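You operate a simulated robot arm through the tools that you are given. There is no shell and no other tool. Be economical: measure what you need, move in short steps, check, and stop when the job is done.

You are at the controls of a simulated robot arm. One attempt, no reset.

## Task
Switch the pan cart brake off. Then take the bag from the shelf under the service table and leave it on the shelf under the wheeled table. Then put the card from the far rail table on the hall side on the shelf under the island bench. Then put the blue plug on the drip tray before the spinner. Then take the blue basket from the island bench and put it on the shelf under the long bench. Then take the batch card and put it on the long bench. The order counts. Set down upright: card, blue plug. The pan cart brake goes to its stop.

The check looks at the end state, three seconds after you hand in, the way a careful person would. Anything else that was tipped, shoved, dropped, spilled or broken makes it a failure.

## Robot
A 7-joint arm with a fingered hand on a trunk, on a base that drives. Base frame: it is fixed to the floor where the robot stands at the start and does not move with it; the origin is under the middle of the robot, x ahead of it, y to its left, z up; the surface under the hand at the start is at about z = 0.76. Units: m, degrees, N and s.
With the tool pointing down near the work surface it reaches from about 0.8 to 0.92 m from the robot's upright axis, wherever it stands. Its first joint turns from -143.0 to 143.0 degrees. Places, roughly: bag [2.75, -1.75, 0.25]; basket [-1.5, 6.5, 1]; batch card [-3.75, 6.25, 1]; blue plug (7x7x14 cm) [0.2, 3.8, 0.7]; card [0.5, 3.5, 0.75]; drip tray before the spinner (23x21 cm) [-1.5, 8.12, 0.9]; long bench [-2.2, 8.3, 0.9]; pan cart brake [1, 0.1, 0.6]; shelf under the island bench [-2.7, 6.5, 0.5]; shelf under the long bench [-2.2, 8.3, 0.3]; shelf under the wheeled table [1.6, 1.3, 0.3]. Payload 3 kg.
Tool frame: the origin (TCP) lies between the finger pads and is the grasp point; the fingertips stand 0.026 m ahead of it; z points along the fingers, y is the line along which they close. The gripper opens to 0.148 m. The gripper's body begins 0.073 m behind the TCP. The gripper is a hand of 3 fingers: y runs from the thumb to the fingers, the wrist lies at [0, 0, -0.229] in the tool frame.
Orientation is that of the tool frame in the base frame, as [roll, pitch, yaw] about the fixed x, y, z axes, in that order (R = Rz(yaw) Ry(pitch) Rx(roll)). With the fingers straight down and closing along the base's y, the tool's x points along the base's -x, its y along +y and its z along -z.

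## Interface
- The arm moves only by the tool move_arm. Its argument "targets" is a list of rows, each a list of 2 entries, a list of its own where there are three numbers: the shift along the tool's x, y, z in units of 50 mm (1.0 is 50 mm), then the turn, a rotation vector about the tool's x, y, z in units of 6 degrees (1.0 is 6 degrees). In form: [[[dx, dy, dz], [wx, wy, wz]], ...]. A call has 1 to 12 rows; each row shifts and turns the commanded pose from where the row before left it, along the tool's axes as they then stand. A call with a number of a shift or a turn outside -1 to 1 is refused whole. A row lasts 0.2 s, in which the tool goes at most 0.05 m and 8.6 degrees; a call with a longer step from one row to the next is refused whole. A pose out of reach is approached as far as the arm can. The call stops where the force on the tool passes 40 N (or 10 N more than at its start, if that is more) or the arm is blocked; 0.2 s more then pass. In this call time passes only in rows, and 0.2 s behind the last. The reply holds the time, the measured pose of the TCP, the force on the tool along the base axes, the opening and the grip force, in the units named above and with some noise, with the torque about the TCP (base axes, N m) and any sound that the robot's microphone picked up.
- Cameras (640 x 400 px; columns grow to the right, rows downward): "scene" is now at [0.1576, -0.0075, 1.5227]; the picture's right is [-0.09, -1.00, 0.00], its down [-0.73, 0.07, -0.68] and it looks along [0.68, -0.06, -0.73] (base axes); focal length 291 px, centre (320, 200). "wrist" rides on the gripper at [0.067, -0.039, -0.09] in the tool frame; the picture's right is [0.50, 0.87, 0.00], its down [-0.66, 0.38, -0.65] and it looks along [-0.57, 0.33, 0.76] (tool axes); focal length 222 px, centre (320, 200).
- capture(camera): a new picture of that camera. The clock stands still meanwhile.
- lift_body(by): slides the trunk up (or, below 0, down) by that many m; the arm and the scene camera ride with it, the base frame stays. It gives what a move gives, with no picture.
- roll_base(legs): drives the robot by 1 to 6 legs, each [ahead, left, turn to the left] in m, m and degrees, along the robot's own axes; the way and the turn of a leg run together, so that a leg with both is an arc; at most 1.5 m and 180 degrees a leg. The arm and the cameras ride along, it lands a little off, and it stops where it bumps. It gives what a move gives.
- finger_targets(finger1, finger2, thumb_bend): sets how far each is bent, from 0 (flat) to 1 (curled in); at 0.3 the hand is open as for a grip, at 0.7 the pads meet at the TCP. One left out holds its place. A second passes; each finger stops where it meets its share of the squeeze, and holds until it gets a number again. It is the only way to open and close the hand. It gives what a move gives, with no picture; readings hold the bend of each and the force on the fingers (four entries, about 0 where the hand has none), thumb and palm.
- head_to(pan, tilt): turns the head with the scene camera to pan (to the left, within 86 degrees either way) and tilt (down, from -29 to 69), counted from straight ahead of the robot. It gives what a move gives.
- point_at(camera, pixels): for up to 12 pixels [column, row] of the newest picture of that camera ("zoom" is the newest enlarged one), the place [x, y, z] in the base frame of the surface seen there, good to about 0.002 m. The clock stands still meanwhile.
- zoom(camera, box): a new picture of the part [left, top, right, bottom] of that camera's present view, enlarged. The clock stands still meanwhile.
- sign_off(): hands the job in; it is judged then, once.

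Keep the steps short. Do not move on a guess: measure, check each grasp and each placing, and mend mistakes. In all there are 117 turns and 108 pictures (those below and enlarged ones count). Leave the gripper open and the arm clear of the work at the hand-in unless told otherwise, and finish with a single line.

The tools are called as name(argument=value, ...) on one line, values as JSON. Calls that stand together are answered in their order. move_arm: Moves the arm, as the interface text tells. Its arguments: {"type":"object","properties":{"targets":{"type":"array","items":{"type":"array"}}},"required":["targets"]} The other tools are called the same way: lift_body (by) slides the trunk up or down; finger_targets (finger1, finger2, thumb_bend) moves the fingers one by one; roll_base (legs) drives the base; head_to (pan, tilt) turns the head that bears the scene camera; capture (camera) takes a picture; point_at (camera, pixels) gives the place of the surface under pixels of a picture; zoom (camera, box) takes an enlarged picture of a part of a camera's view; sign_off () hands the job in.

At the start:

```text
clock: 0.0
tcp_pos: [0.7318, 0.1816, 0.821]
orientation: [-179.9, -0.1, 179.9]
ft_force: [1.0, -0.9, 0.5]
wrist_torque: [0.03, -0.01, 0.01]
opening: 0.1477
grasp_force: 0.0
shape: jaw
bend: [0.3, 0.3, 0.3]
finger forces: [0.0, 0.1, 0.1, 0.0, 0.0, 0.0]
trunk travel left (down, up): [-0.455, 0.435]
robot x, y, heading: [0.0048, -0.0016, 0.2]
head pan, tilt: [-5.3, 47.2]
```

scene: 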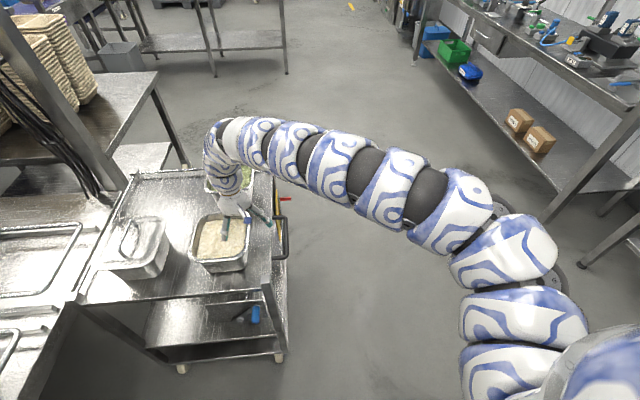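
wrist: 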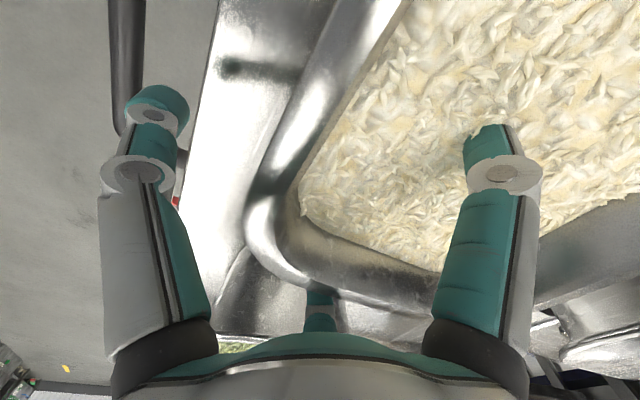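

I see the pan cart at the left with a red thing near pixel (285,199), probably the brake. I zoom in there to measure it.

zoom(camera="scene", box=[220, 150, 330, 220])

point_at(camera="scene", pixels=[[285, 199], [280, 240], [265, 180], [120, 180], [85, 295], [265, 290], [245, 218]])

```text
5.71 times, centred on (275, 185) of scene
```

zoom: 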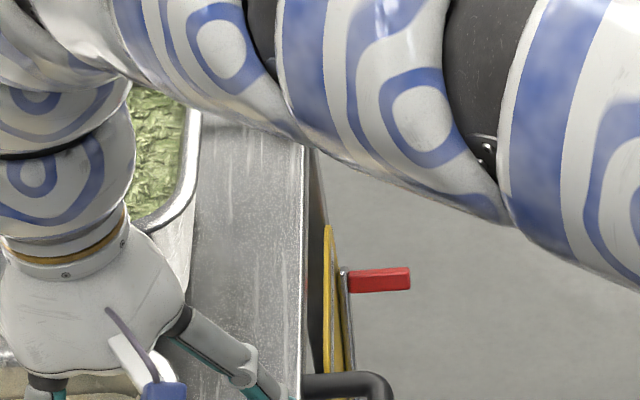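

```text
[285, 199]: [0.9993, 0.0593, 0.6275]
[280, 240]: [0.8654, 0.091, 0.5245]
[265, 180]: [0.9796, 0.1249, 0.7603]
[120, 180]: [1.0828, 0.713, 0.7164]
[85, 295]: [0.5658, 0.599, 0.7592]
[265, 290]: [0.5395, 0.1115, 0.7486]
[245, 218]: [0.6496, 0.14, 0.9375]
```

The red lever is at about (1.00, 0.06, 0.63), on a yellow plate on the cart's side. I lift the trunk to clear the pans, then roll right for a side view of the lever.

lift_body(by=0.2)

point_at(camera="scene", pixels=[[580, 262], [630, 240], [560, 218], [415, 65], [520, 120], [540, 140], [470, 72], [600, 270]])

```text
clock: 2.2
tcp_pos: [0.7321, 0.1817, 1.0213]
orientation: [-179.9, 0.0, 179.8]
ft_force: [0.6, -0.6, 1.1]
wrist_torque: [-0.04, 0.01, 0.0]
opening: 0.1479
grasp_force: 0.1
shape: jaw
bend: [0.3, 0.3, 0.3]
finger forces: [0.1, 0.0, 0.0, 0.1, 0.0, 0.1]
trunk travel left (down, up): [-0.655, 0.235]
robot x, y, heading: [-0.0004, 0.0028, 0.3]
head pan, tilt: [-5.3, 47.2]
```

```text
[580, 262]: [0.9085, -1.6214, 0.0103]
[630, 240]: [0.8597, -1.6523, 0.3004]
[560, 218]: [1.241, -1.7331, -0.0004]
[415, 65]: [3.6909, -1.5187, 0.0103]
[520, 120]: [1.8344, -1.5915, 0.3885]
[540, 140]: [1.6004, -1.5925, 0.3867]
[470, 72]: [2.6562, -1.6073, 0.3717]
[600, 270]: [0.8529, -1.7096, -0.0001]
```

The right-hand table's front is near y=-1.5, so there is free floor beside me. I roll 0.7 m right and look left and down at the lever.

roll_base(legs=[[0, -0.7, 0]])

head_to(pan=38, tilt=42)

capture(camera="scene")

```text
clock: 6.0
tcp_pos: [0.7324, -0.5123, 1.0213]
orientation: [-179.9, -0.1, 180.0]
ft_force: [0.3, 0.4, -0.6]
wrist_torque: [0.01, 0.01, 0.01]
opening: 0.1481
grasp_force: 0.0
shape: jaw
bend: [0.3, 0.3, 0.3]
finger forces: [0.0, 0.0, 0.0, 0.0, 0.0, 0.0]
trunk travel left (down, up): [-0.655, 0.235]
robot x, y, heading: [0.0004, -0.6927, -0.1]
head pan, tilt: [-5.3, 47.2]
```

```text
clock: 7.1
tcp_pos: [0.7317, -0.512, 1.0209]
orientation: [-179.9, -0.1, 180.0]
ft_force: [0.1, 0.1, -0.4]
wrist_torque: [0.03, 0.02, -0.03]
opening: 0.148
grasp_force: 0.1
shape: jaw
bend: [0.3, 0.3, 0.3]
finger forces: [0.0, 0.0, 0.0, 0.1, 0.0, 0.1]
trunk travel left (down, up): [-0.655, 0.235]
robot x, y, heading: [-0.0003, -0.6953, 0.3]
head pan, tilt: [38.0, 42.0]
```

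```text
104 pictures are left
```

scene: 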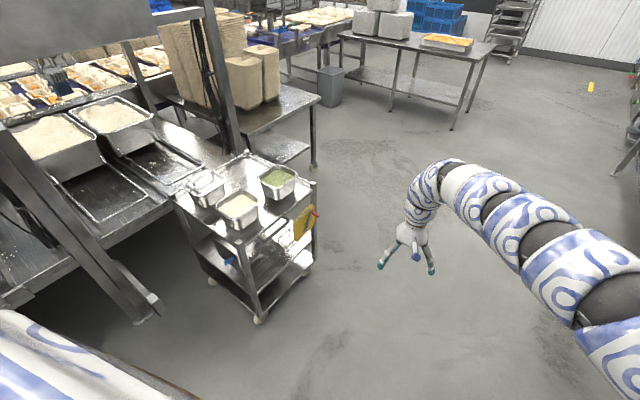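

The lever is on the cart's side at about (312,215). I zoom on it.

zoom(camera="scene", box=[276, 190, 340, 230])

```text
10.00 times, centred on (308, 210) of scene
```

zoom: 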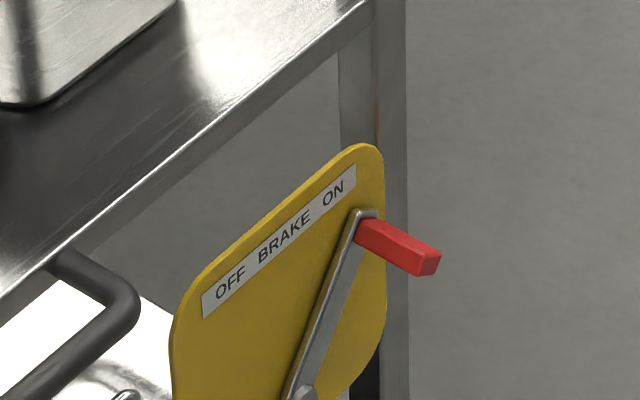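

The plate reads OFF – BRAKE – ON; the lever leans to ON (far end) and must swing toward me to OFF. I measure the lever, pivot and plate.

point_at(camera="zoom", pixels=[[375, 235], [425, 265], [305, 393], [362, 215], [230, 285], [335, 190], [200, 380], [380, 160], [100, 265], [125, 295], [340, 260]])

zoom(camera="scene", box=[260, 200, 340, 250])

```text
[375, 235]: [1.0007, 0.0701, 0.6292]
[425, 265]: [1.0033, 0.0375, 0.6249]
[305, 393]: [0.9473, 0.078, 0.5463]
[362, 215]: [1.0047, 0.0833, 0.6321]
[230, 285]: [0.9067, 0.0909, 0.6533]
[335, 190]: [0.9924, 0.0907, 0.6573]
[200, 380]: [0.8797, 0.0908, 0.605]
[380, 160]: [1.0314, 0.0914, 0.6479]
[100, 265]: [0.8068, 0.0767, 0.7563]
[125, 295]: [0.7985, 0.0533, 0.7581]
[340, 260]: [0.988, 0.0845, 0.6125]
```

```text
8.00 times, centred on (300, 225) of scene
```

zoom: 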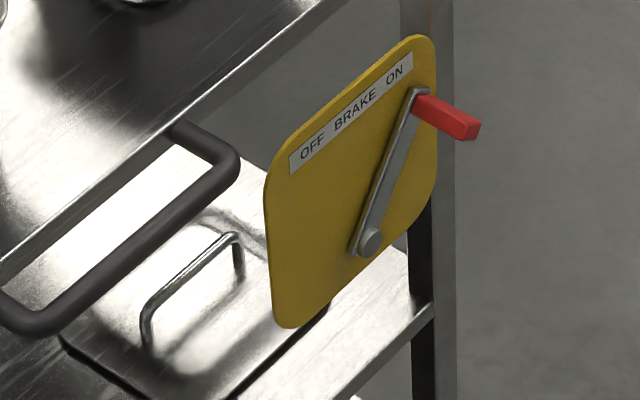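

Pivot ≈(0.95, 0.08, 0.545), red grip ≈(1.00, 0.04–0.08, 0.628), OFF would mirror to x≈0.895. I drive so that I face the cart's side squarely (heading 90°) about 0.9 m off.

roll_base(legs=[[1.1, -0.2, 0], [0, 0, 90]])

head_to(pan=0, tilt=50)

capture(camera="scene")

```text
clock: 16.6
tcp_pos: [0.8842, -0.1656, 1.0206]
orientation: [-179.9, -0.1, -88.6]
ft_force: [0.1, 0.1, 0.7]
wrist_torque: [-0.01, 0.01, 0.0]
opening: 0.1479
grasp_force: 0.0
shape: jaw
bend: [0.3, 0.3, 0.3]
finger forces: [0.0, 0.0, 0.0, 0.0, 0.0, 0.0]
trunk travel left (down, up): [-0.655, 0.235]
robot x, y, heading: [1.0831, -0.8913, 91.3]
head pan, tilt: [38.0, 42.0]
```

```text
clock: 17.6
tcp_pos: [0.8836, -0.1644, 1.0218]
orientation: [-179.9, -0.1, -88.6]
ft_force: [-0.7, 0.0, 0.4]
wrist_torque: [-0.01, 0.0, -0.01]
opening: 0.148
grasp_force: 0.1
shape: jaw
bend: [0.3, 0.3, 0.3]
finger forces: [0.1, 0.0, 0.1, 0.1, 0.0, 0.1]
trunk travel left (down, up): [-0.655, 0.235]
robot x, y, heading: [1.0859, -0.8968, 91.4]
head pan, tilt: [0.0, 50.0]
```

```text
101 pictures are left
```

scene: 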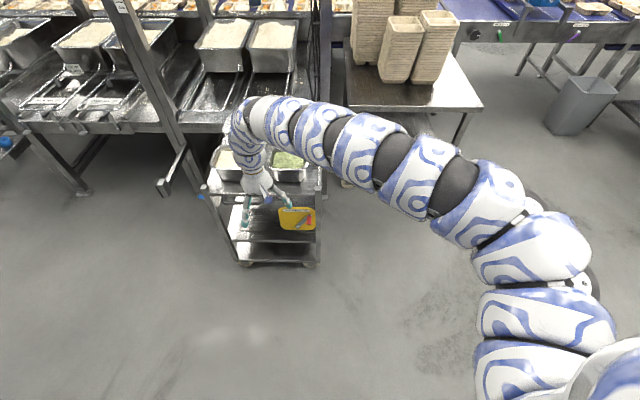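

Now I close the fingers to a push-bundle, shift the tool +0.16 m in base x (tool −y), and tilt it 48° to point at the cart, still high.

finger_targets(finger1=0.7, finger2=0.7, thumb_bend=0.7)

move_arm(targets=[[[0, -0.82, 0], [0, 0, 0]], [[0, -0.82, 0], [0, 0, 0]], [[0, -0.82, 0], [0, 0, 0]], [[0, -0.82, 0], [0, 0, 0]], [[0, 0, 0], [0, -1, 0]], [[0, 0, 0], [0, -1, 0]], [[0, 0, 0], [0, -1, 0]], [[0, 0, 0], [0, -1, 0]], [[0, 0, 0], [0, -1, 0]], [[0, 0, 0], [0, -1, 0]], [[0, 0, 0], [0, -1, 0]], [[0, 0, 0], [0, -1, 0]]])

capture(camera="scene")

```text
clock: 18.6
tcp_pos: [0.8837, -0.1655, 1.0206]
orientation: [-180.0, -0.1, -88.5]
ft_force: [-0.1, -0.1, -0.1]
wrist_torque: [0.03, -0.02, 0.0]
opening: 0.0002
grasp_force: 0.1
shape: fingers
bend: [0.69, 0.69, 0.7]
finger forces: [0.0, 0.0, 0.0, 0.0, 0.0, 0.0]
trunk travel left (down, up): [-0.655, 0.235]
robot x, y, heading: [1.0858, -0.8934, 91.5]
head pan, tilt: [0.0, 50.0]
```

```text
clock: 21.2
tcp_pos: [0.9718, 0.0127, 0.9537]
orientation: [-179.8, 47.7, -88.6]
ft_force: [0.6, -0.1, 0.1]
wrist_torque: [-0.04, -0.03, 0.01]
opening: 0.0004
grasp_force: 0.1
shape: fingers
bend: [0.69, 0.69, 0.7]
finger forces: [0.1, 0.1, 0.0, 0.0, 0.0, 0.0]
out of reach, approached as far as the arm can: row 1, 2, 3, 4, 5, 6, 7, 8, 9, 10, 11, 12
trunk travel left (down, up): [-0.655, 0.235]
robot x, y, heading: [1.0837, -0.8931, 91.4]
head pan, tilt: [0.0, 50.0]
```

```text
100 pictures are left
```

scene: 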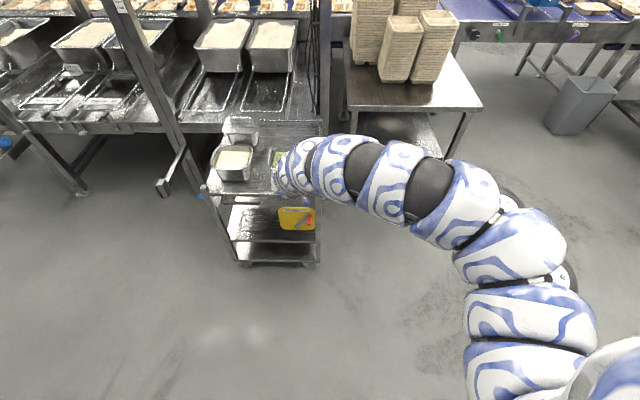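

The arm held a nearer pose at (0.972, 0.013, 0.954), well tilted. I use the base for the offset: right 0.08 and back 0.04, then lower the trunk 0.325 outside the cart and check.

roll_base(legs=[[-0.05, -0.08, 0]])

lift_body(by=-0.325)

capture(camera="scene")

capture(camera="wrist")

```text
clock: 22.4
tcp_pos: [1.0543, -0.0358, 0.9555]
orientation: [-179.9, 47.8, -88.7]
ft_force: [-0.1, -0.6, 0.1]
wrist_torque: [0.0, 0.04, 0.05]
opening: 0.0
grasp_force: 0.0
shape: fingers
bend: [0.69, 0.69, 0.7]
finger forces: [0.0, 0.0, 0.0, 0.0, 0.0, 0.1]
trunk travel left (down, up): [-0.655, 0.235]
robot x, y, heading: [1.1673, -0.9432, 91.3]
head pan, tilt: [0.0, 50.0]
```

```text
clock: 25.6
tcp_pos: [1.0533, -0.035, 0.6293]
orientation: [-179.8, 47.8, -88.7]
ft_force: [0.8, -0.5, 0.5]
wrist_torque: [0.0, 0.0, -0.01]
opening: 0.0
grasp_force: 0.1
shape: fingers
bend: [0.69, 0.69, 0.7]
finger forces: [0.0, 0.0, 0.1, 0.1, 0.1, 0.0]
trunk travel left (down, up): [-0.33, 0.56]
robot x, y, heading: [1.1647, -0.9427, 90.9]
head pan, tilt: [0.0, 50.0]
```

```text
99 pictures are left
```

scene: 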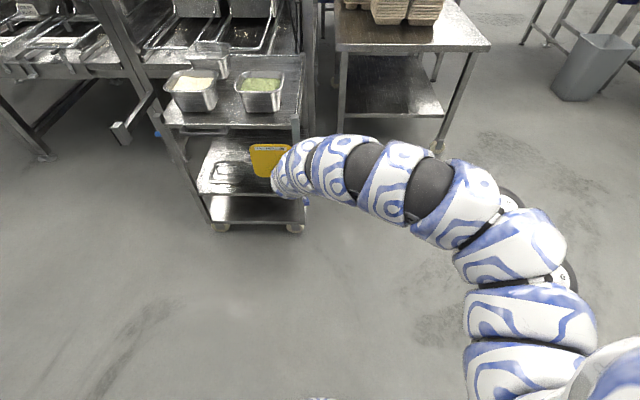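

```text
98 pictures are left
```

wrist: 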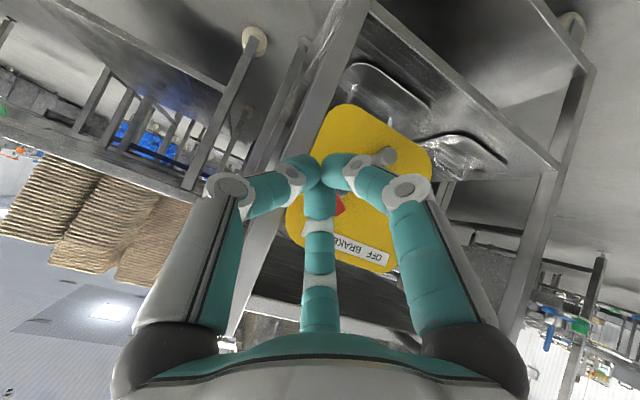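

The fingertips are beside the red grip on its ON side, plate behind. I advance 0.075 m straight to +y with the arm.

move_arm(targets=[[[-0.33, 0, 0.37], [0, 0, 0]], [[-0.33, 0, 0.37], [0, 0, 0]], [[-0.33, 0, 0.37], [0, 0, 0]]])

capture(camera="wrist")

```text
clock: 26.4
tcp_pos: [1.0521, 0.0385, 0.6288]
orientation: [-179.8, 47.8, -88.7]
ft_force: [0.4, 0.0, 1.2]
wrist_torque: [-0.01, -0.03, 0.0]
opening: 0.0004
grasp_force: 0.0
shape: fingers
bend: [0.69, 0.69, 0.7]
finger forces: [0.0, 0.0, 0.1, 0.0, 0.1, 0.1]
trunk travel left (down, up): [-0.33, 0.56]
robot x, y, heading: [1.1648, -0.9418, 91.2]
head pan, tilt: [0.0, 50.0]
```

```text
97 pictures are left
```

wrist: 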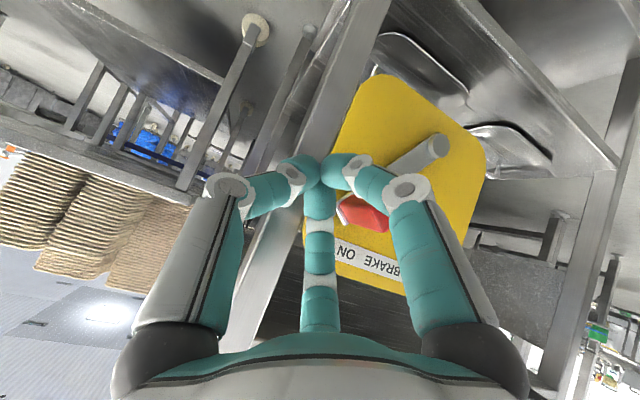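

The grip sits just at the −x side of the fingertips. I push toward −x (tool +y) in short rows and check.

move_arm(targets=[[[0, 0.4, 0], [0, 0, 0]], [[0, 0.4, 0], [0, 0, 0]], [[0, 0.4, 0], [0, 0, 0]]])

capture(camera="wrist")

```text
clock: 27.2
tcp_pos: [0.9912, 0.0379, 0.6292]
orientation: [-179.8, 47.8, -88.6]
ft_force: [-0.2, -0.5, 0.5]
wrist_torque: [0.0, -0.03, -0.01]
opening: 0.0
grasp_force: 0.1
shape: fingers
bend: [0.7, 0.69, 0.7]
finger forces: [0.0, 0.0, 0.0, 0.1, 0.1, 0.0]
trunk travel left (down, up): [-0.33, 0.56]
robot x, y, heading: [1.164, -0.9409, 91.1]
head pan, tilt: [0.0, 50.0]
```

```text
96 pictures are left
```

wrist: 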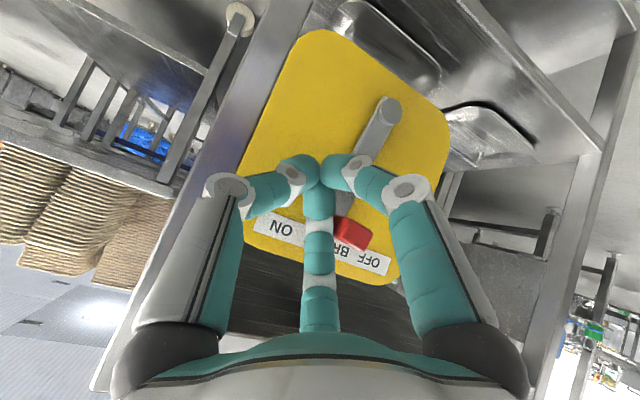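

The lever is following, now mid-way. I keep pushing in small rows to the OFF stop.

move_arm(targets=[[[0, 0.4, 0], [0, 0, 0]], [[0, 0.4, 0], [0, 0, 0]], [[0, 0.4, 0], [0, 0, 0]], [[0, 0.3, 0], [0, 0, 0]], [[0, 0.3, 0], [0, 0, 0]], [[0, 0.2, 0], [0, 0, 0]]])

capture(camera="wrist")

```text
clock: 28.6
tcp_pos: [0.8928, 0.0368, 0.6309]
orientation: [-180.0, 47.9, -88.8]
ft_force: [5.6, -0.1, -3.0]
wrist_torque: [-0.02, -0.1, -0.1]
opening: 0.0003
grasp_force: 3.6
shape: fingers
bend: [0.69, 0.7, 0.69]
finger forces: [2.5, 4.8, 0.0, 0.0, 0.1, 0.1]
trunk travel left (down, up): [-0.33, 0.56]
robot x, y, heading: [1.1642, -0.9389, 91.3]
head pan, tilt: [0.0, 50.0]
```

```text
95 pictures are left
```

wrist: 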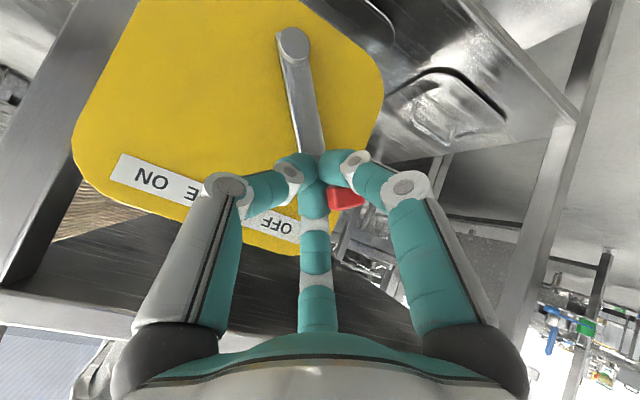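

Force 5.6 N appears; the grip is at the OFF end. I press a bit further to be sure of the stop.

move_arm(targets=[[[0, 0.15, 0], [0, 0, 0]], [[0, 0.15, 0], [0, 0, 0]]])

```text
clock: 29.2
tcp_pos: [0.8773, 0.032, 0.6311]
orientation: [-179.8, 47.8, -88.7]
ft_force: [5.1, 2.2, -1.4]
wrist_torque: [0.03, -0.07, -0.12]
opening: 0.0008
grasp_force: 4.1
shape: fingers
bend: [0.69, 0.7, 0.69]
finger forces: [3.0, 5.2, 0.0, 0.0, 0.0, 0.1]
out of reach, approached as far as the arm can: row 2
trunk travel left (down, up): [-0.33, 0.56]
robot x, y, heading: [1.1584, -0.9414, 91.3]
head pan, tilt: [0.0, 50.0]
```

capture(camera="wrist")

point_at(camera="wrist", pixels=[[345, 200], [272, 45], [295, 100], [330, 195]])

```text
94 pictures are left
```

wrist: 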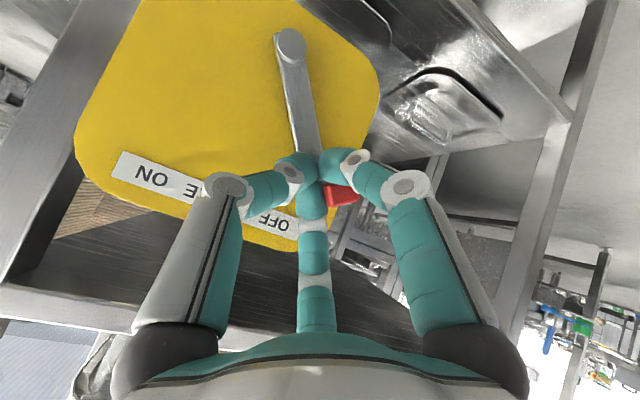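

```text
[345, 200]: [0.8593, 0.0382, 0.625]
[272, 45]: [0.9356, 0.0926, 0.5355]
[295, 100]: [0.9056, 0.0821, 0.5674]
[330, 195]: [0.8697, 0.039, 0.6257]
```

The picture barely changed though the TCP moved 15 mm; maybe the cart moved. I back off and measure the plate and cart again.

move_arm(targets=[[[0, -0.4, 0], [0, 0, 0]], [[0.4, 0, -0.44], [0, 0, 0]], [[0.4, 0, -0.44], [0, 0, 0]], [[0.4, 0, -0.44], [0, 0, 0]]])

capture(camera="wrist")

point_at(camera="wrist", pixels=[[320, 120], [300, 60]])

```text
clock: 30.2
tcp_pos: [0.8974, -0.0573, 0.6306]
orientation: [-179.9, 47.9, -88.7]
ft_force: [0.6, -0.1, 0.0]
wrist_torque: [0.0, -0.02, -0.02]
opening: 0.0
grasp_force: 0.0
shape: fingers
bend: [0.7, 0.69, 0.7]
finger forces: [0.0, 0.0, 0.0, 0.1, 0.0, 0.0]
trunk travel left (down, up): [-0.33, 0.56]
robot x, y, heading: [1.1633, -0.941, 91.4]
head pan, tilt: [0.0, 50.0]
```

```text
93 pictures are left
```

wrist: 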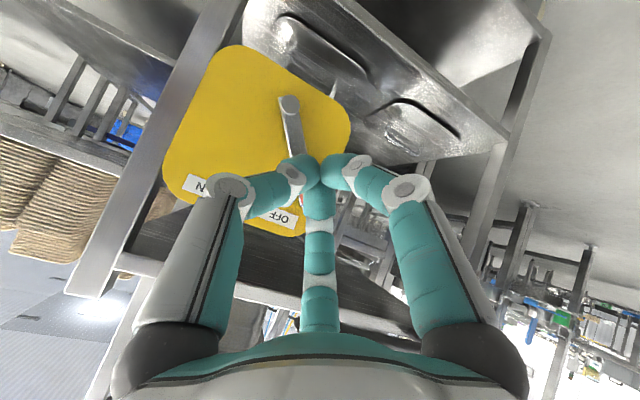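

```text
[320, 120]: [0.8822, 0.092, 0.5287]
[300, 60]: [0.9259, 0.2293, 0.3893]
```

zoom(camera="scene", box=[200, 120, 328, 200])

```text
5.00 times, centred on (264, 160) of scene
```

zoom: 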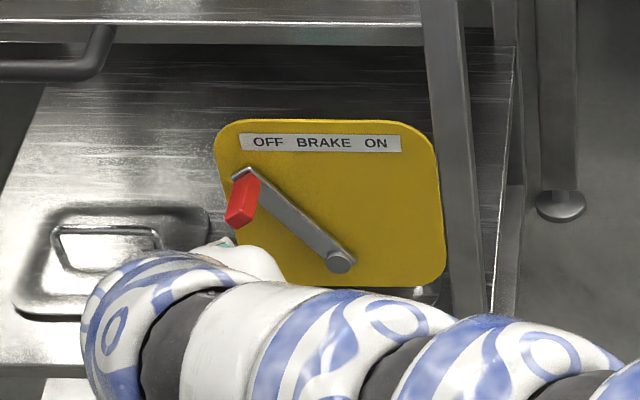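

point_at(camera="zoom", pixels=[[267, 142], [375, 142], [338, 262], [245, 178], [238, 215], [220, 150], [438, 180], [108, 30]])

```text
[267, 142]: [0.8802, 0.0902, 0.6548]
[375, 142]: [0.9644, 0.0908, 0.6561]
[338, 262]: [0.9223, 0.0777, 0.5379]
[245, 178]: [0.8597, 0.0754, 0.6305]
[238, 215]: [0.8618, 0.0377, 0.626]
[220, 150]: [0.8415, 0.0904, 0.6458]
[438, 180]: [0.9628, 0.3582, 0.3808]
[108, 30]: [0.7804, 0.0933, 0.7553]
```

The lever is at the OFF end, but the freed cart rolled about 26 mm to −x with the last push. I'll push it back gently at its side handle's near end. I back off, lift and shift left to look.

roll_base(legs=[[-0.12, 0, 0], [0, 0.35, 0]])

lift_body(by=0.14)

capture(camera="scene")

```text
clock: 33.2
tcp_pos: [0.5597, -0.1819, 0.6305]
orientation: [-179.6, 47.9, -88.9]
ft_force: [0.3, -0.6, 0.0]
wrist_torque: [-0.01, -0.01, 0.02]
opening: 0.0002
grasp_force: 0.0
shape: fingers
bend: [0.7, 0.69, 0.7]
finger forces: [0.1, 0.1, 0.0, 0.0, 0.0, 0.0]
trunk travel left (down, up): [-0.33, 0.56]
robot x, y, heading: [0.8229, -1.0658, 90.9]
head pan, tilt: [0.0, 50.0]
```

```text
clock: 34.9
tcp_pos: [0.5607, -0.1811, 0.7714]
orientation: [-179.8, 47.9, -88.9]
ft_force: [0.1, 0.4, 0.5]
wrist_torque: [0.01, -0.01, -0.01]
opening: 0.0001
grasp_force: 0.1
shape: fingers
bend: [0.7, 0.69, 0.7]
finger forces: [0.1, 0.1, 0.0, 0.0, 0.0, 0.0]
trunk travel left (down, up): [-0.47, 0.42]
robot x, y, heading: [0.8235, -1.0692, 90.9]
head pan, tilt: [0.0, 50.0]
```

```text
91 pictures are left
```

scene: 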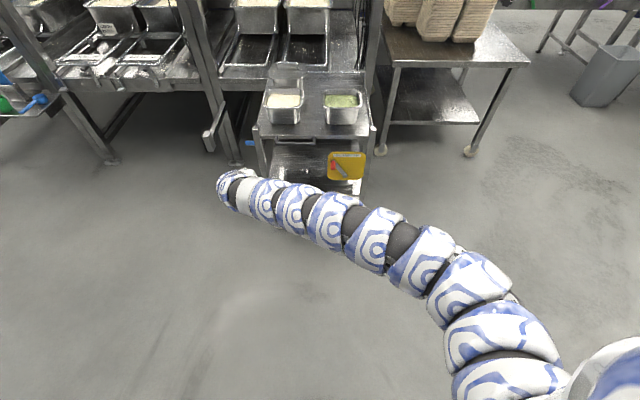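

zoom(camera="scene", box=[240, 90, 400, 190])

point_at(camera="scene", pixels=[[279, 142], [313, 142], [257, 128], [375, 128], [262, 155], [358, 178], [345, 155], [248, 142]])

```text
4.00 times, centred on (320, 140) of scene
```

zoom: 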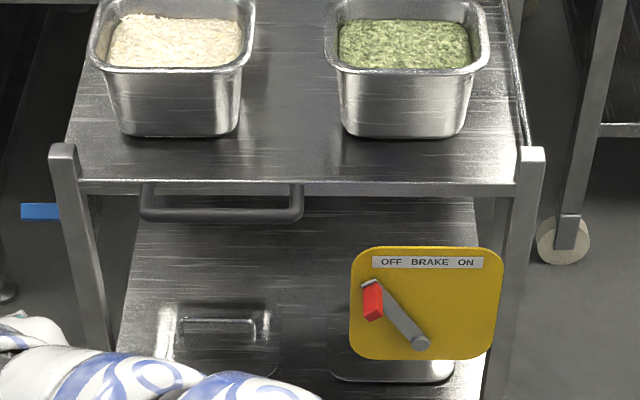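

```text
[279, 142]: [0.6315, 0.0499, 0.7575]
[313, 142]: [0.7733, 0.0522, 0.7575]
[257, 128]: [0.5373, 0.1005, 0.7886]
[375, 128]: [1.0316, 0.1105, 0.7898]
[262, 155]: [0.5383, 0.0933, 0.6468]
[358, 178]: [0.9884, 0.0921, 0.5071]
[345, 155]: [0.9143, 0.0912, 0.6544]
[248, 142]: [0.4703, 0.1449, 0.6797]
```

The handle's left arm is at x≈0.615, y 0.05–0.09, z 0.757. My fingertips are at x 0.56; I roll ahead 0.22 so the tips come beside that arm from the left.

roll_base(legs=[[0.225, 0, 0]])

capture(camera="wrist")

```text
clock: 36.6
tcp_pos: [0.5594, 0.0437, 0.7712]
orientation: [-179.8, 47.7, -89.1]
ft_force: [0.0, -0.5, 0.5]
wrist_torque: [0.01, 0.01, -0.02]
opening: 0.0
grasp_force: 0.0
shape: fingers
bend: [0.7, 0.69, 0.7]
finger forces: [0.1, 0.0, 0.0, 0.1, 0.0, 0.1]
trunk travel left (down, up): [-0.47, 0.42]
robot x, y, heading: [0.8195, -0.8446, 91.1]
head pan, tilt: [0.0, 50.0]
```

```text
89 pictures are left
```

wrist: 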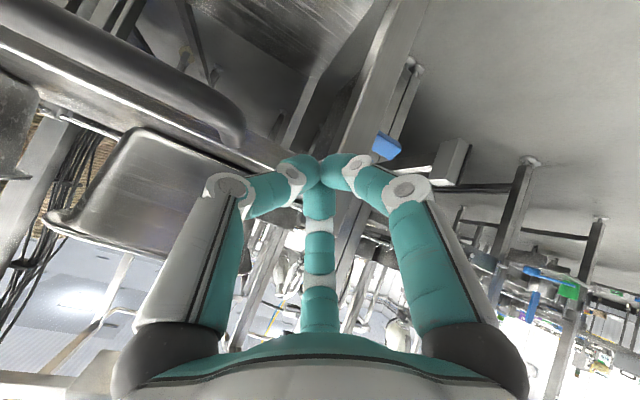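

Clear of everything. I push +x (tool −y) 50 mm in small rows and watch the force.

move_arm(targets=[[[0, -0.3, 0], [0, 0, 0]], [[0, -0.3, 0], [0, 0, 0]], [[0, -0.2, 0], [0, 0, 0]]])

zoom(camera="scene", box=[220, 90, 420, 215])

```text
clock: 37.4
tcp_pos: [0.5997, 0.043, 0.7702]
orientation: [-179.9, 47.8, -89.1]
ft_force: [0.2, -0.4, 0.5]
wrist_torque: [-0.01, -0.03, 0.0]
opening: 0.0
grasp_force: 0.0
shape: fingers
bend: [0.7, 0.69, 0.7]
finger forces: [0.0, 0.0, 0.0, 0.1, 0.0, 0.0]
trunk travel left (down, up): [-0.47, 0.42]
robot x, y, heading: [0.8155, -0.8445, 90.5]
head pan, tilt: [0.0, 50.0]
```

```text
3.20 times, centred on (320, 152) of scene
```

zoom: 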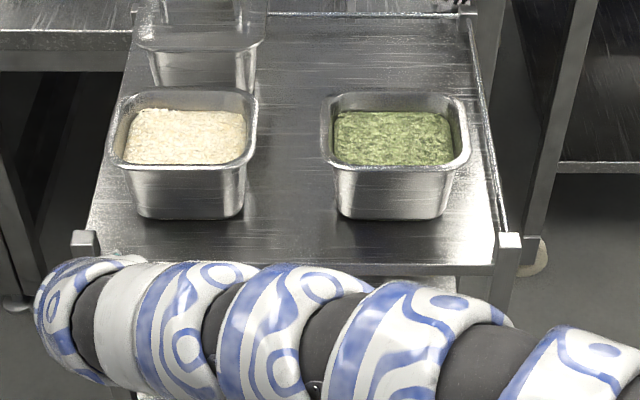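

No contact yet. I push on in 5 mm rows.

point_at(camera="zoom", pixels=[[508, 239], [85, 237]])

move_arm(targets=[[[0, -0.1, 0], [0, 0, 0]], [[0, -0.1, 0], [0, 0, 0]], [[0, -0.1, 0], [0, 0, 0]], [[0, -0.1, 0], [0, 0, 0]]])

zoom(camera="scene", box=[220, 90, 420, 215])

point_at(camera="zoom", pixels=[[508, 239], [85, 237]])

```text
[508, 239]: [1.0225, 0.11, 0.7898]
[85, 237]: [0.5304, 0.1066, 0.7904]
```

```text
clock: 38.4
tcp_pos: [0.6187, 0.0444, 0.7716]
orientation: [-179.9, 47.9, -89.3]
ft_force: [-6.9, 4.1, 12.1]
wrist_torque: [0.17, 0.02, 0.11]
opening: 0.0
grasp_force: 8.8
shape: fingers
bend: [0.69, 0.69, 0.71]
finger forces: [0.0, 0.1, 0.0, 0.0, 17.9, 0.0]
trunk travel left (down, up): [-0.47, 0.42]
robot x, y, heading: [0.8188, -0.8431, 91.2]
head pan, tilt: [0.0, 50.0]
```

```text
3.20 times, centred on (320, 152) of scene
```

zoom: 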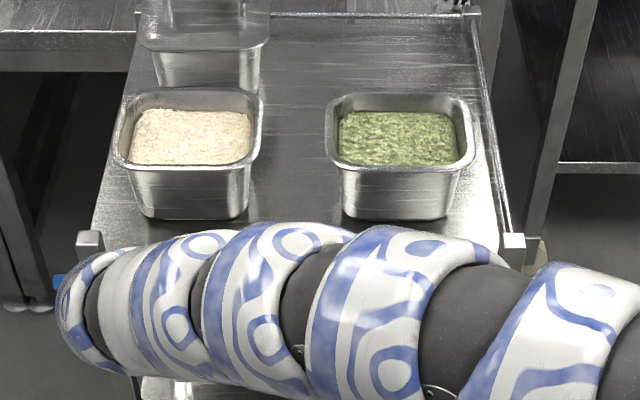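

```text
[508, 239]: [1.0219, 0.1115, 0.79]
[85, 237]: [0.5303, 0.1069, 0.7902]
```

The cart moved about 6 mm to +x. I continue in small rows.

move_arm(targets=[[[0, -0.1, 0], [0, 0, 0]], [[0, -0.1, 0], [0, 0, 0]], [[0, -0.1, 0], [0, 0, 0]]])

zoom(camera="scene", box=[220, 90, 420, 215])

point_at(camera="zoom", pixels=[[516, 239], [92, 237], [525, 240], [102, 237]])

```text
clock: 39.2
tcp_pos: [0.6359, 0.0435, 0.7723]
orientation: [-179.7, 47.9, -89.1]
ft_force: [-7.6, 14.0, 18.5]
wrist_torque: [0.42, -0.03, 0.16]
opening: 0.0004
grasp_force: 13.4
shape: fingers
bend: [0.69, 0.69, 0.72]
finger forces: [0.0, 0.0, 0.1, 0.0, 27.1, 0.1]
trunk travel left (down, up): [-0.47, 0.42]
robot x, y, heading: [0.8229, -0.8434, 90.6]
head pan, tilt: [0.0, 50.0]
```

```text
3.20 times, centred on (320, 152) of scene
```

zoom: 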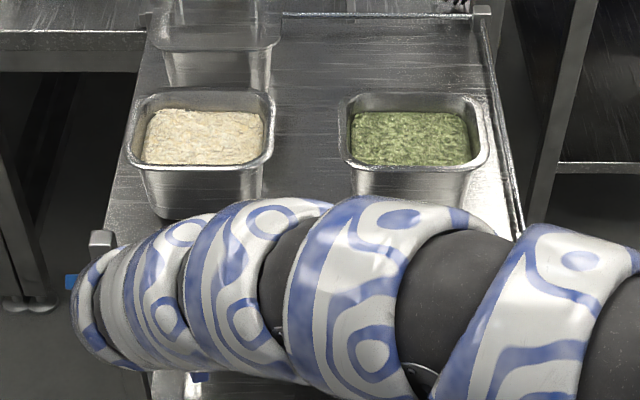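

```text
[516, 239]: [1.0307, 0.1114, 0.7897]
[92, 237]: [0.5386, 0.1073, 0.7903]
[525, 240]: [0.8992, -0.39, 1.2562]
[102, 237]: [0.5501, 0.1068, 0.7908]
```

About 21 of 26 mm restored (left post now at x≈0.551). One more 5 mm.

move_arm(targets=[[[0, -0.1, 0], [0, 0, 0]]])

move_arm(targets=[[[0, 0.3, 0], [0, 0, 0]], [[0.4, 0.2, -0.44], [0, 0, 0]], [[0.6, 0, -0.66], [0, 0, 0]], [[0.6, 0, -0.66], [0, 0, 0]]])

roll_base(legs=[[-0.1, 0, 0]])

capture(camera="scene")

```text
clock: 39.6
tcp_pos: [0.6424, 0.0445, 0.7718]
orientation: [-179.7, 47.9, -89.2]
ft_force: [-8.9, 22.9, 26.5]
wrist_torque: [0.63, -0.06, 0.3]
opening: 0.0
grasp_force: 19.1
shape: fingers
bend: [0.69, 0.69, 0.72]
finger forces: [0.0, 0.0, 0.0, 0.0, 39.2, 0.1]
trunk travel left (down, up): [-0.47, 0.42]
robot x, y, heading: [0.8187, -0.8451, 91.0]
head pan, tilt: [0.0, 50.0]
```

```text
clock: 40.6
tcp_pos: [0.5955, -0.0249, 0.759]
orientation: [-179.9, 47.8, -89.2]
ft_force: [-0.4, -0.2, -0.5]
wrist_torque: [-0.03, -0.02, 0.04]
opening: 0.0
grasp_force: 0.0
shape: fingers
bend: [0.69, 0.69, 0.7]
finger forces: [0.0, 0.1, 0.0, 0.0, 0.1, 0.0]
out of reach, approached as far as the arm can: row 3, 4
trunk travel left (down, up): [-0.47, 0.42]
robot x, y, heading: [0.8155, -0.8439, 90.7]
head pan, tilt: [0.0, 50.0]
```

```text
clock: 41.7
tcp_pos: [0.5977, -0.123, 0.7598]
orientation: [-179.8, 47.8, -89.2]
ft_force: [0.0, 0.5, 0.1]
wrist_torque: [0.03, 0.02, 0.0]
opening: 0.0001
grasp_force: 0.0
shape: fingers
bend: [0.69, 0.69, 0.7]
finger forces: [0.0, 0.0, 0.1, 0.0, 0.0, 0.0]
trunk travel left (down, up): [-0.47, 0.42]
robot x, y, heading: [0.819, -0.9459, 90.7]
head pan, tilt: [0.0, 50.0]
```

```text
85 pictures are left
```

scene: 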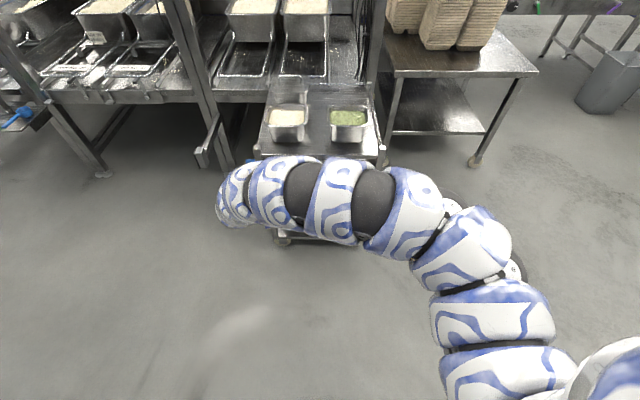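

I roll right (+x) 0.8, on the way to the bag, and look back at the lever and cart to verify.

roll_base(legs=[[0, -0.8, 0]])

head_to(pan=30, tilt=40)

capture(camera="scene")

```text
clock: 46.1
tcp_pos: [1.4164, -0.1116, 0.7597]
orientation: [-179.9, 47.9, -89.3]
ft_force: [0.6, -0.6, 0.1]
wrist_torque: [0.02, 0.03, 0.0]
opening: 0.0
grasp_force: 0.0
shape: fingers
bend: [0.69, 0.69, 0.7]
finger forces: [0.0, 0.1, 0.0, 0.0, 0.0, 0.0]
trunk travel left (down, up): [-0.47, 0.42]
robot x, y, heading: [1.6388, -0.9328, 90.8]
head pan, tilt: [0.0, 50.0]
```

```text
clock: 47.1
tcp_pos: [1.4156, -0.1115, 0.7598]
orientation: [-179.9, 47.7, -89.2]
ft_force: [-0.4, 0.2, -0.2]
wrist_torque: [0.02, 0.03, 0.01]
opening: 0.0002
grasp_force: 0.1
shape: fingers
bend: [0.69, 0.69, 0.7]
finger forces: [0.0, 0.0, 0.1, 0.1, 0.0, 0.0]
trunk travel left (down, up): [-0.47, 0.42]
robot x, y, heading: [1.6414, -0.9329, 90.8]
head pan, tilt: [30.0, 40.0]
```

```text
84 pictures are left
```

scene: 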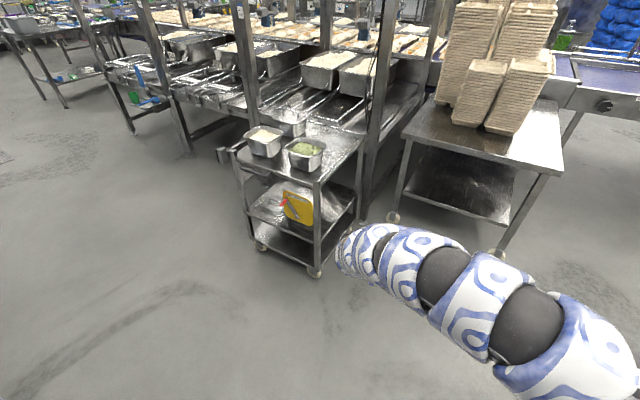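

zoom(camera="scene", box=[256, 170, 352, 230])

point_at(camera="zoom", pixels=[[240, 155], [180, 220], [265, 245], [215, 168], [320, 178]])

```text
6.67 times, centred on (304, 200) of scene
```

zoom: 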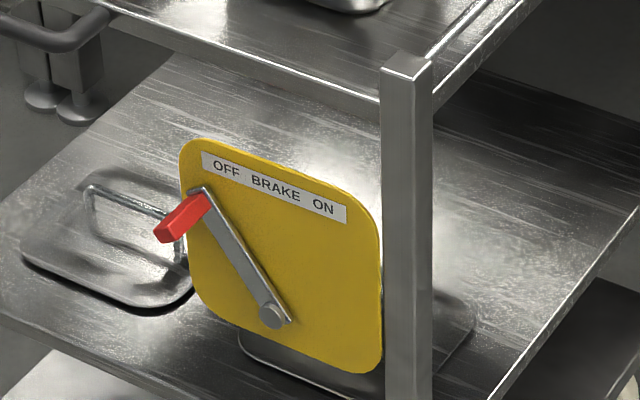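

```text
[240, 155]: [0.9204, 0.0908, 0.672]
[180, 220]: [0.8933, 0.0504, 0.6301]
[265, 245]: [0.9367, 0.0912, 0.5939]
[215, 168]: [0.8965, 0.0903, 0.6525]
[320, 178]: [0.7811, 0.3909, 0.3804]
```

Lever at OFF, and the OFF label is again at x≈0.905: cart restored. Next the bag: turn right 90° and look at the service table shelf.

roll_base(legs=[[0, 0, -90]])

head_to(pan=-45, tilt=40)

finger_targets(finger1=0.3, finger2=0.3, thumb_bend=0.3)

capture(camera="scene")

```text
clock: 51.3
tcp_pos: [2.4587, -0.7047, 0.7603]
orientation: [-179.8, 47.8, -179.0]
ft_force: [0.2, 0.2, -0.1]
wrist_torque: [0.03, 0.0, -0.01]
opening: 0.0001
grasp_force: 0.1
shape: fingers
bend: [0.69, 0.69, 0.7]
finger forces: [0.0, 0.0, 0.1, 0.0, 0.0, 0.0]
trunk travel left (down, up): [-0.47, 0.42]
robot x, y, heading: [1.6421, -0.9326, 1.3]
head pan, tilt: [30.0, 40.0]
```

```text
clock: 52.8
tcp_pos: [2.4594, -0.7051, 0.76]
orientation: [-179.9, 47.9, -179.0]
ft_force: [0.1, 0.0, 0.9]
wrist_torque: [0.0, 0.01, 0.0]
opening: 0.0001
grasp_force: 0.0
shape: fingers
bend: [0.69, 0.69, 0.7]
finger forces: [0.0, 0.0, 0.1, 0.1, 0.0, 0.0]
trunk travel left (down, up): [-0.47, 0.42]
robot x, y, heading: [1.6366, -0.9355, 1.1]
head pan, tilt: [-45.0, 40.0]
```

```text
clock: 53.8
tcp_pos: [2.4603, -0.7042, 0.7602]
orientation: [-179.9, 47.8, -178.9]
ft_force: [-0.6, 0.1, 0.3]
wrist_torque: [0.01, 0.02, -0.02]
opening: 0.1264
grasp_force: 0.1
shape: fingers
bend: [0.3, 0.3, 0.3]
finger forces: [0.0, 0.0, 0.1, 0.0, 0.1, 0.0]
trunk travel left (down, up): [-0.47, 0.42]
robot x, y, heading: [1.6428, -0.9319, 1.1]
head pan, tilt: [-45.0, 40.0]
```

```text
82 pictures are left
```

scene: 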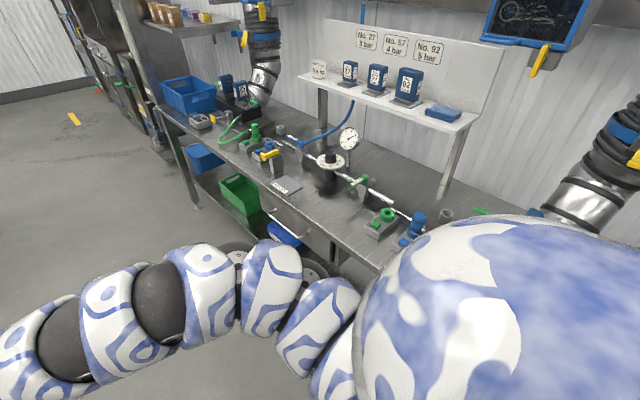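

point_at(camera="scene", pixels=[[283, 232], [290, 240], [240, 195], [262, 215], [300, 222], [270, 185], [230, 160], [195, 205]])

zoom(camera="scene", box=[180, 140, 340, 260])

```text
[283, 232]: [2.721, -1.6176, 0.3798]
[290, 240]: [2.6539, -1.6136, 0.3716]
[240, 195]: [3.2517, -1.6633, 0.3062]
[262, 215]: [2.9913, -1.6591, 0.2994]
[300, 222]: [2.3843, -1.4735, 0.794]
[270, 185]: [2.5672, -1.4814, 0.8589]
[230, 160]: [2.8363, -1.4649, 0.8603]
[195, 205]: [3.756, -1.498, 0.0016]
```

```text
3.33 times, centred on (260, 200) of scene
```

zoom: 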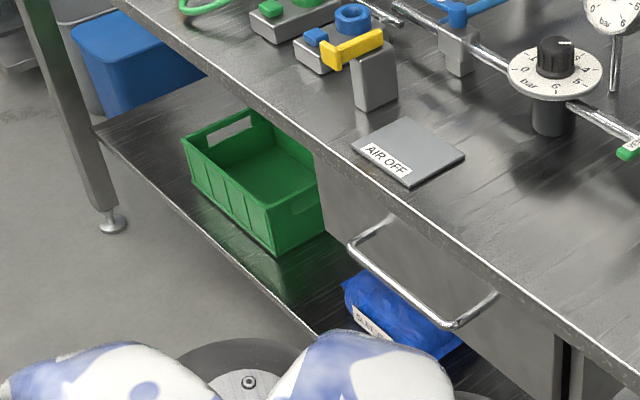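

The blue bag is at about x 2.6–2.78, y −1.62, top z 0.38, in front of a green crate, under a drawer. I move to face it from y≈−0.45.

roll_base(legs=[[0, 0.48, 0], [0.84, 0, 0], [0, 0, -90]])

lift_body(by=-0.3)

head_to(pan=0, tilt=30)

capture(camera="scene")

capture(camera="wrist")

```text
clock: 64.5
tcp_pos: [2.7047, -1.2631, 0.76]
orientation: [-180.0, 47.8, 91.1]
ft_force: [-0.4, -1.2, 0.2]
wrist_torque: [-0.01, 0.01, -0.02]
opening: 0.1269
grasp_force: 0.0
shape: fingers
bend: [0.3, 0.3, 0.3]
finger forces: [0.0, 0.0, 0.0, 0.0, 0.0, 0.0]
trunk travel left (down, up): [-0.47, 0.42]
robot x, y, heading: [2.4759, -0.4451, -88.8]
head pan, tilt: [-45.0, 40.0]
```

```text
clock: 67.5
tcp_pos: [2.7033, -1.2638, 0.4595]
orientation: [-179.9, 47.8, 91.1]
ft_force: [0.0, -0.7, -0.2]
wrist_torque: [0.0, -0.02, 0.02]
opening: 0.1265
grasp_force: 0.1
shape: fingers
bend: [0.3, 0.3, 0.3]
finger forces: [0.1, 0.0, 0.0, 0.0, 0.0, 0.1]
trunk travel left (down, up): [-0.17, 0.72]
robot x, y, heading: [2.4747, -0.4434, -88.8]
head pan, tilt: [-45.0, 40.0]
```

```text
clock: 68.6
tcp_pos: [2.705, -1.2618, 0.4589]
orientation: [-179.9, 47.8, 91.1]
ft_force: [0.1, 0.2, 0.9]
wrist_torque: [-0.03, 0.04, 0.02]
opening: 0.1265
grasp_force: 0.0
shape: fingers
bend: [0.3, 0.3, 0.3]
finger forces: [0.0, 0.0, 0.0, 0.0, 0.1, 0.0]
trunk travel left (down, up): [-0.17, 0.72]
robot x, y, heading: [2.4746, -0.4412, -88.8]
head pan, tilt: [0.0, 30.0]
```

```text
80 pictures are left
```

scene: 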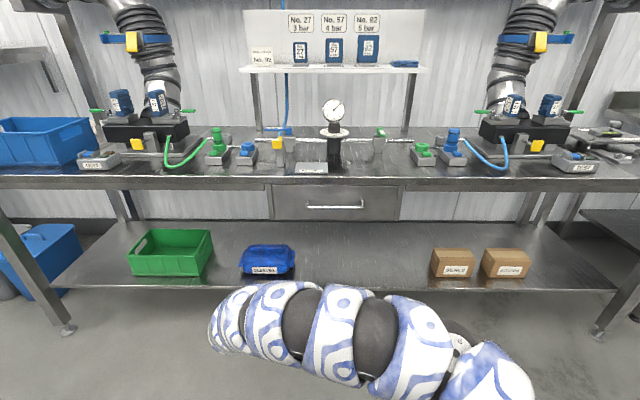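

```text
79 pictures are left
```

wrist: 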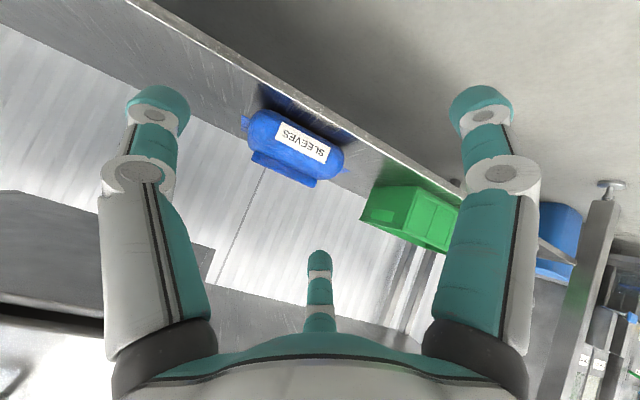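

The bag ("SLEEVES") lies on the shelf at pixel (267,260). I measure its extents and the shelf, drawer and table.

zoom(camera="scene", box=[200, 220, 328, 300])

point_at(camera="scene", pixels=[[242, 262], [293, 262], [268, 247], [268, 255], [265, 270], [230, 285], [310, 287], [320, 235], [268, 240], [320, 222], [335, 207], [320, 192]])

```text
5.00 times, centred on (264, 260) of scene
```

zoom: 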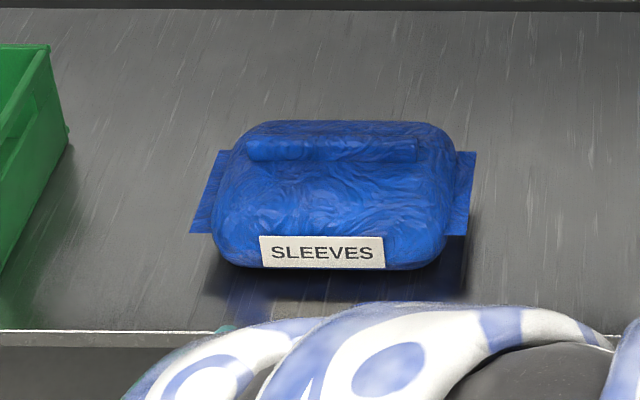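

```text
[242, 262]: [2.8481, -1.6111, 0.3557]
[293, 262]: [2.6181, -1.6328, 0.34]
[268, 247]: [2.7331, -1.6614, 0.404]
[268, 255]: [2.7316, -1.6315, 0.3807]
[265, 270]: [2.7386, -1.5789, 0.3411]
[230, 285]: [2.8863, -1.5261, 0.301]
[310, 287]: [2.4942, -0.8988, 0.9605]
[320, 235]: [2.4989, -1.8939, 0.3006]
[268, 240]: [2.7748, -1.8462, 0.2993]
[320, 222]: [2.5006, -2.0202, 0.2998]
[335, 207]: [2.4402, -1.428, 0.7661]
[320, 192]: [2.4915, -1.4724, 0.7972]
```

Shelf z=0.30; bag body ≈0.2 wide (x 2.64–2.83), y −1.57..−1.7, top fold at z≈0.40. I zoom the wrist view to judge the fold.

zoom(camera="wrist", box=[228, 85, 372, 205])

point_at(camera="wrist", pixels=[[285, 172], [262, 162], [310, 183], [255, 130], [335, 165], [300, 140], [280, 160], [290, 110]])

```text
3.33 times, centred on (300, 145) of wrist
```

zoom: 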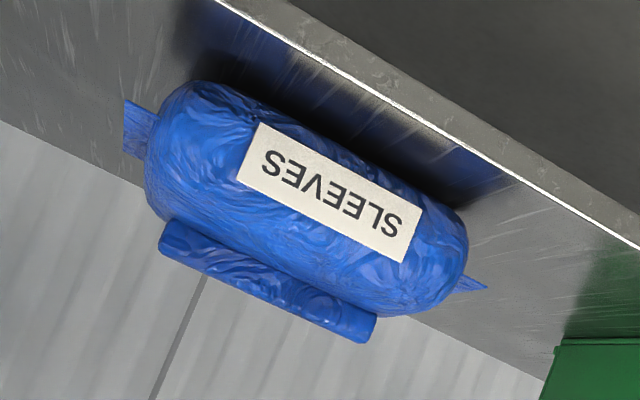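

```text
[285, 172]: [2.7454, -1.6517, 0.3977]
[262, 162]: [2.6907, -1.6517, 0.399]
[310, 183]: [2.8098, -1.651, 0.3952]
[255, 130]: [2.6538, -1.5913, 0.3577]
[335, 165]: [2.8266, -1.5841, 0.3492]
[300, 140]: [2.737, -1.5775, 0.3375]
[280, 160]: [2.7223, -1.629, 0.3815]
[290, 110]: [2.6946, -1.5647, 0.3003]
```

The fold is a flap x 2.68–2.81, y≈−1.655, z 0.385–0.405. Before choosing the approach I measure the arm's own height profile and the drawer's underside.

point_at(camera="scene", pixels=[[225, 310], [245, 297], [270, 288], [295, 288], [340, 292], [375, 300], [420, 310], [272, 219], [398, 219], [300, 170], [310, 207], [362, 207]])

```text
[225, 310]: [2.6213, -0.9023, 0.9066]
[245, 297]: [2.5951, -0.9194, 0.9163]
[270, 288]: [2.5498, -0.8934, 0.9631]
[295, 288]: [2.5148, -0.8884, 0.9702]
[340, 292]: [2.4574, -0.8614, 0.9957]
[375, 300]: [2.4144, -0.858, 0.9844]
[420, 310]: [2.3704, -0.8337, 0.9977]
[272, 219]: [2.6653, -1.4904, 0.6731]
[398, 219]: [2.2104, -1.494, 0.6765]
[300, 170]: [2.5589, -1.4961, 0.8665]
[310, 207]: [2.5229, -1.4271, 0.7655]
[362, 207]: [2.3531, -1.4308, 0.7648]
```

point_at(camera="wrist", pixels=[[160, 98], [482, 98], [320, 258], [152, 140], [488, 140], [320, 290], [137, 175], [500, 175], [320, 320]])

```text
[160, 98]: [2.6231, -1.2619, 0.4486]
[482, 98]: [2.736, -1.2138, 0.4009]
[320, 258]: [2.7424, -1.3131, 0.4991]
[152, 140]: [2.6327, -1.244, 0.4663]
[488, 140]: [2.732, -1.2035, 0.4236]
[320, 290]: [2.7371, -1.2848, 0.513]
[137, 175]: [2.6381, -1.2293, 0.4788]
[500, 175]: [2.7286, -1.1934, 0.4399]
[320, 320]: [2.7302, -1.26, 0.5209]
```

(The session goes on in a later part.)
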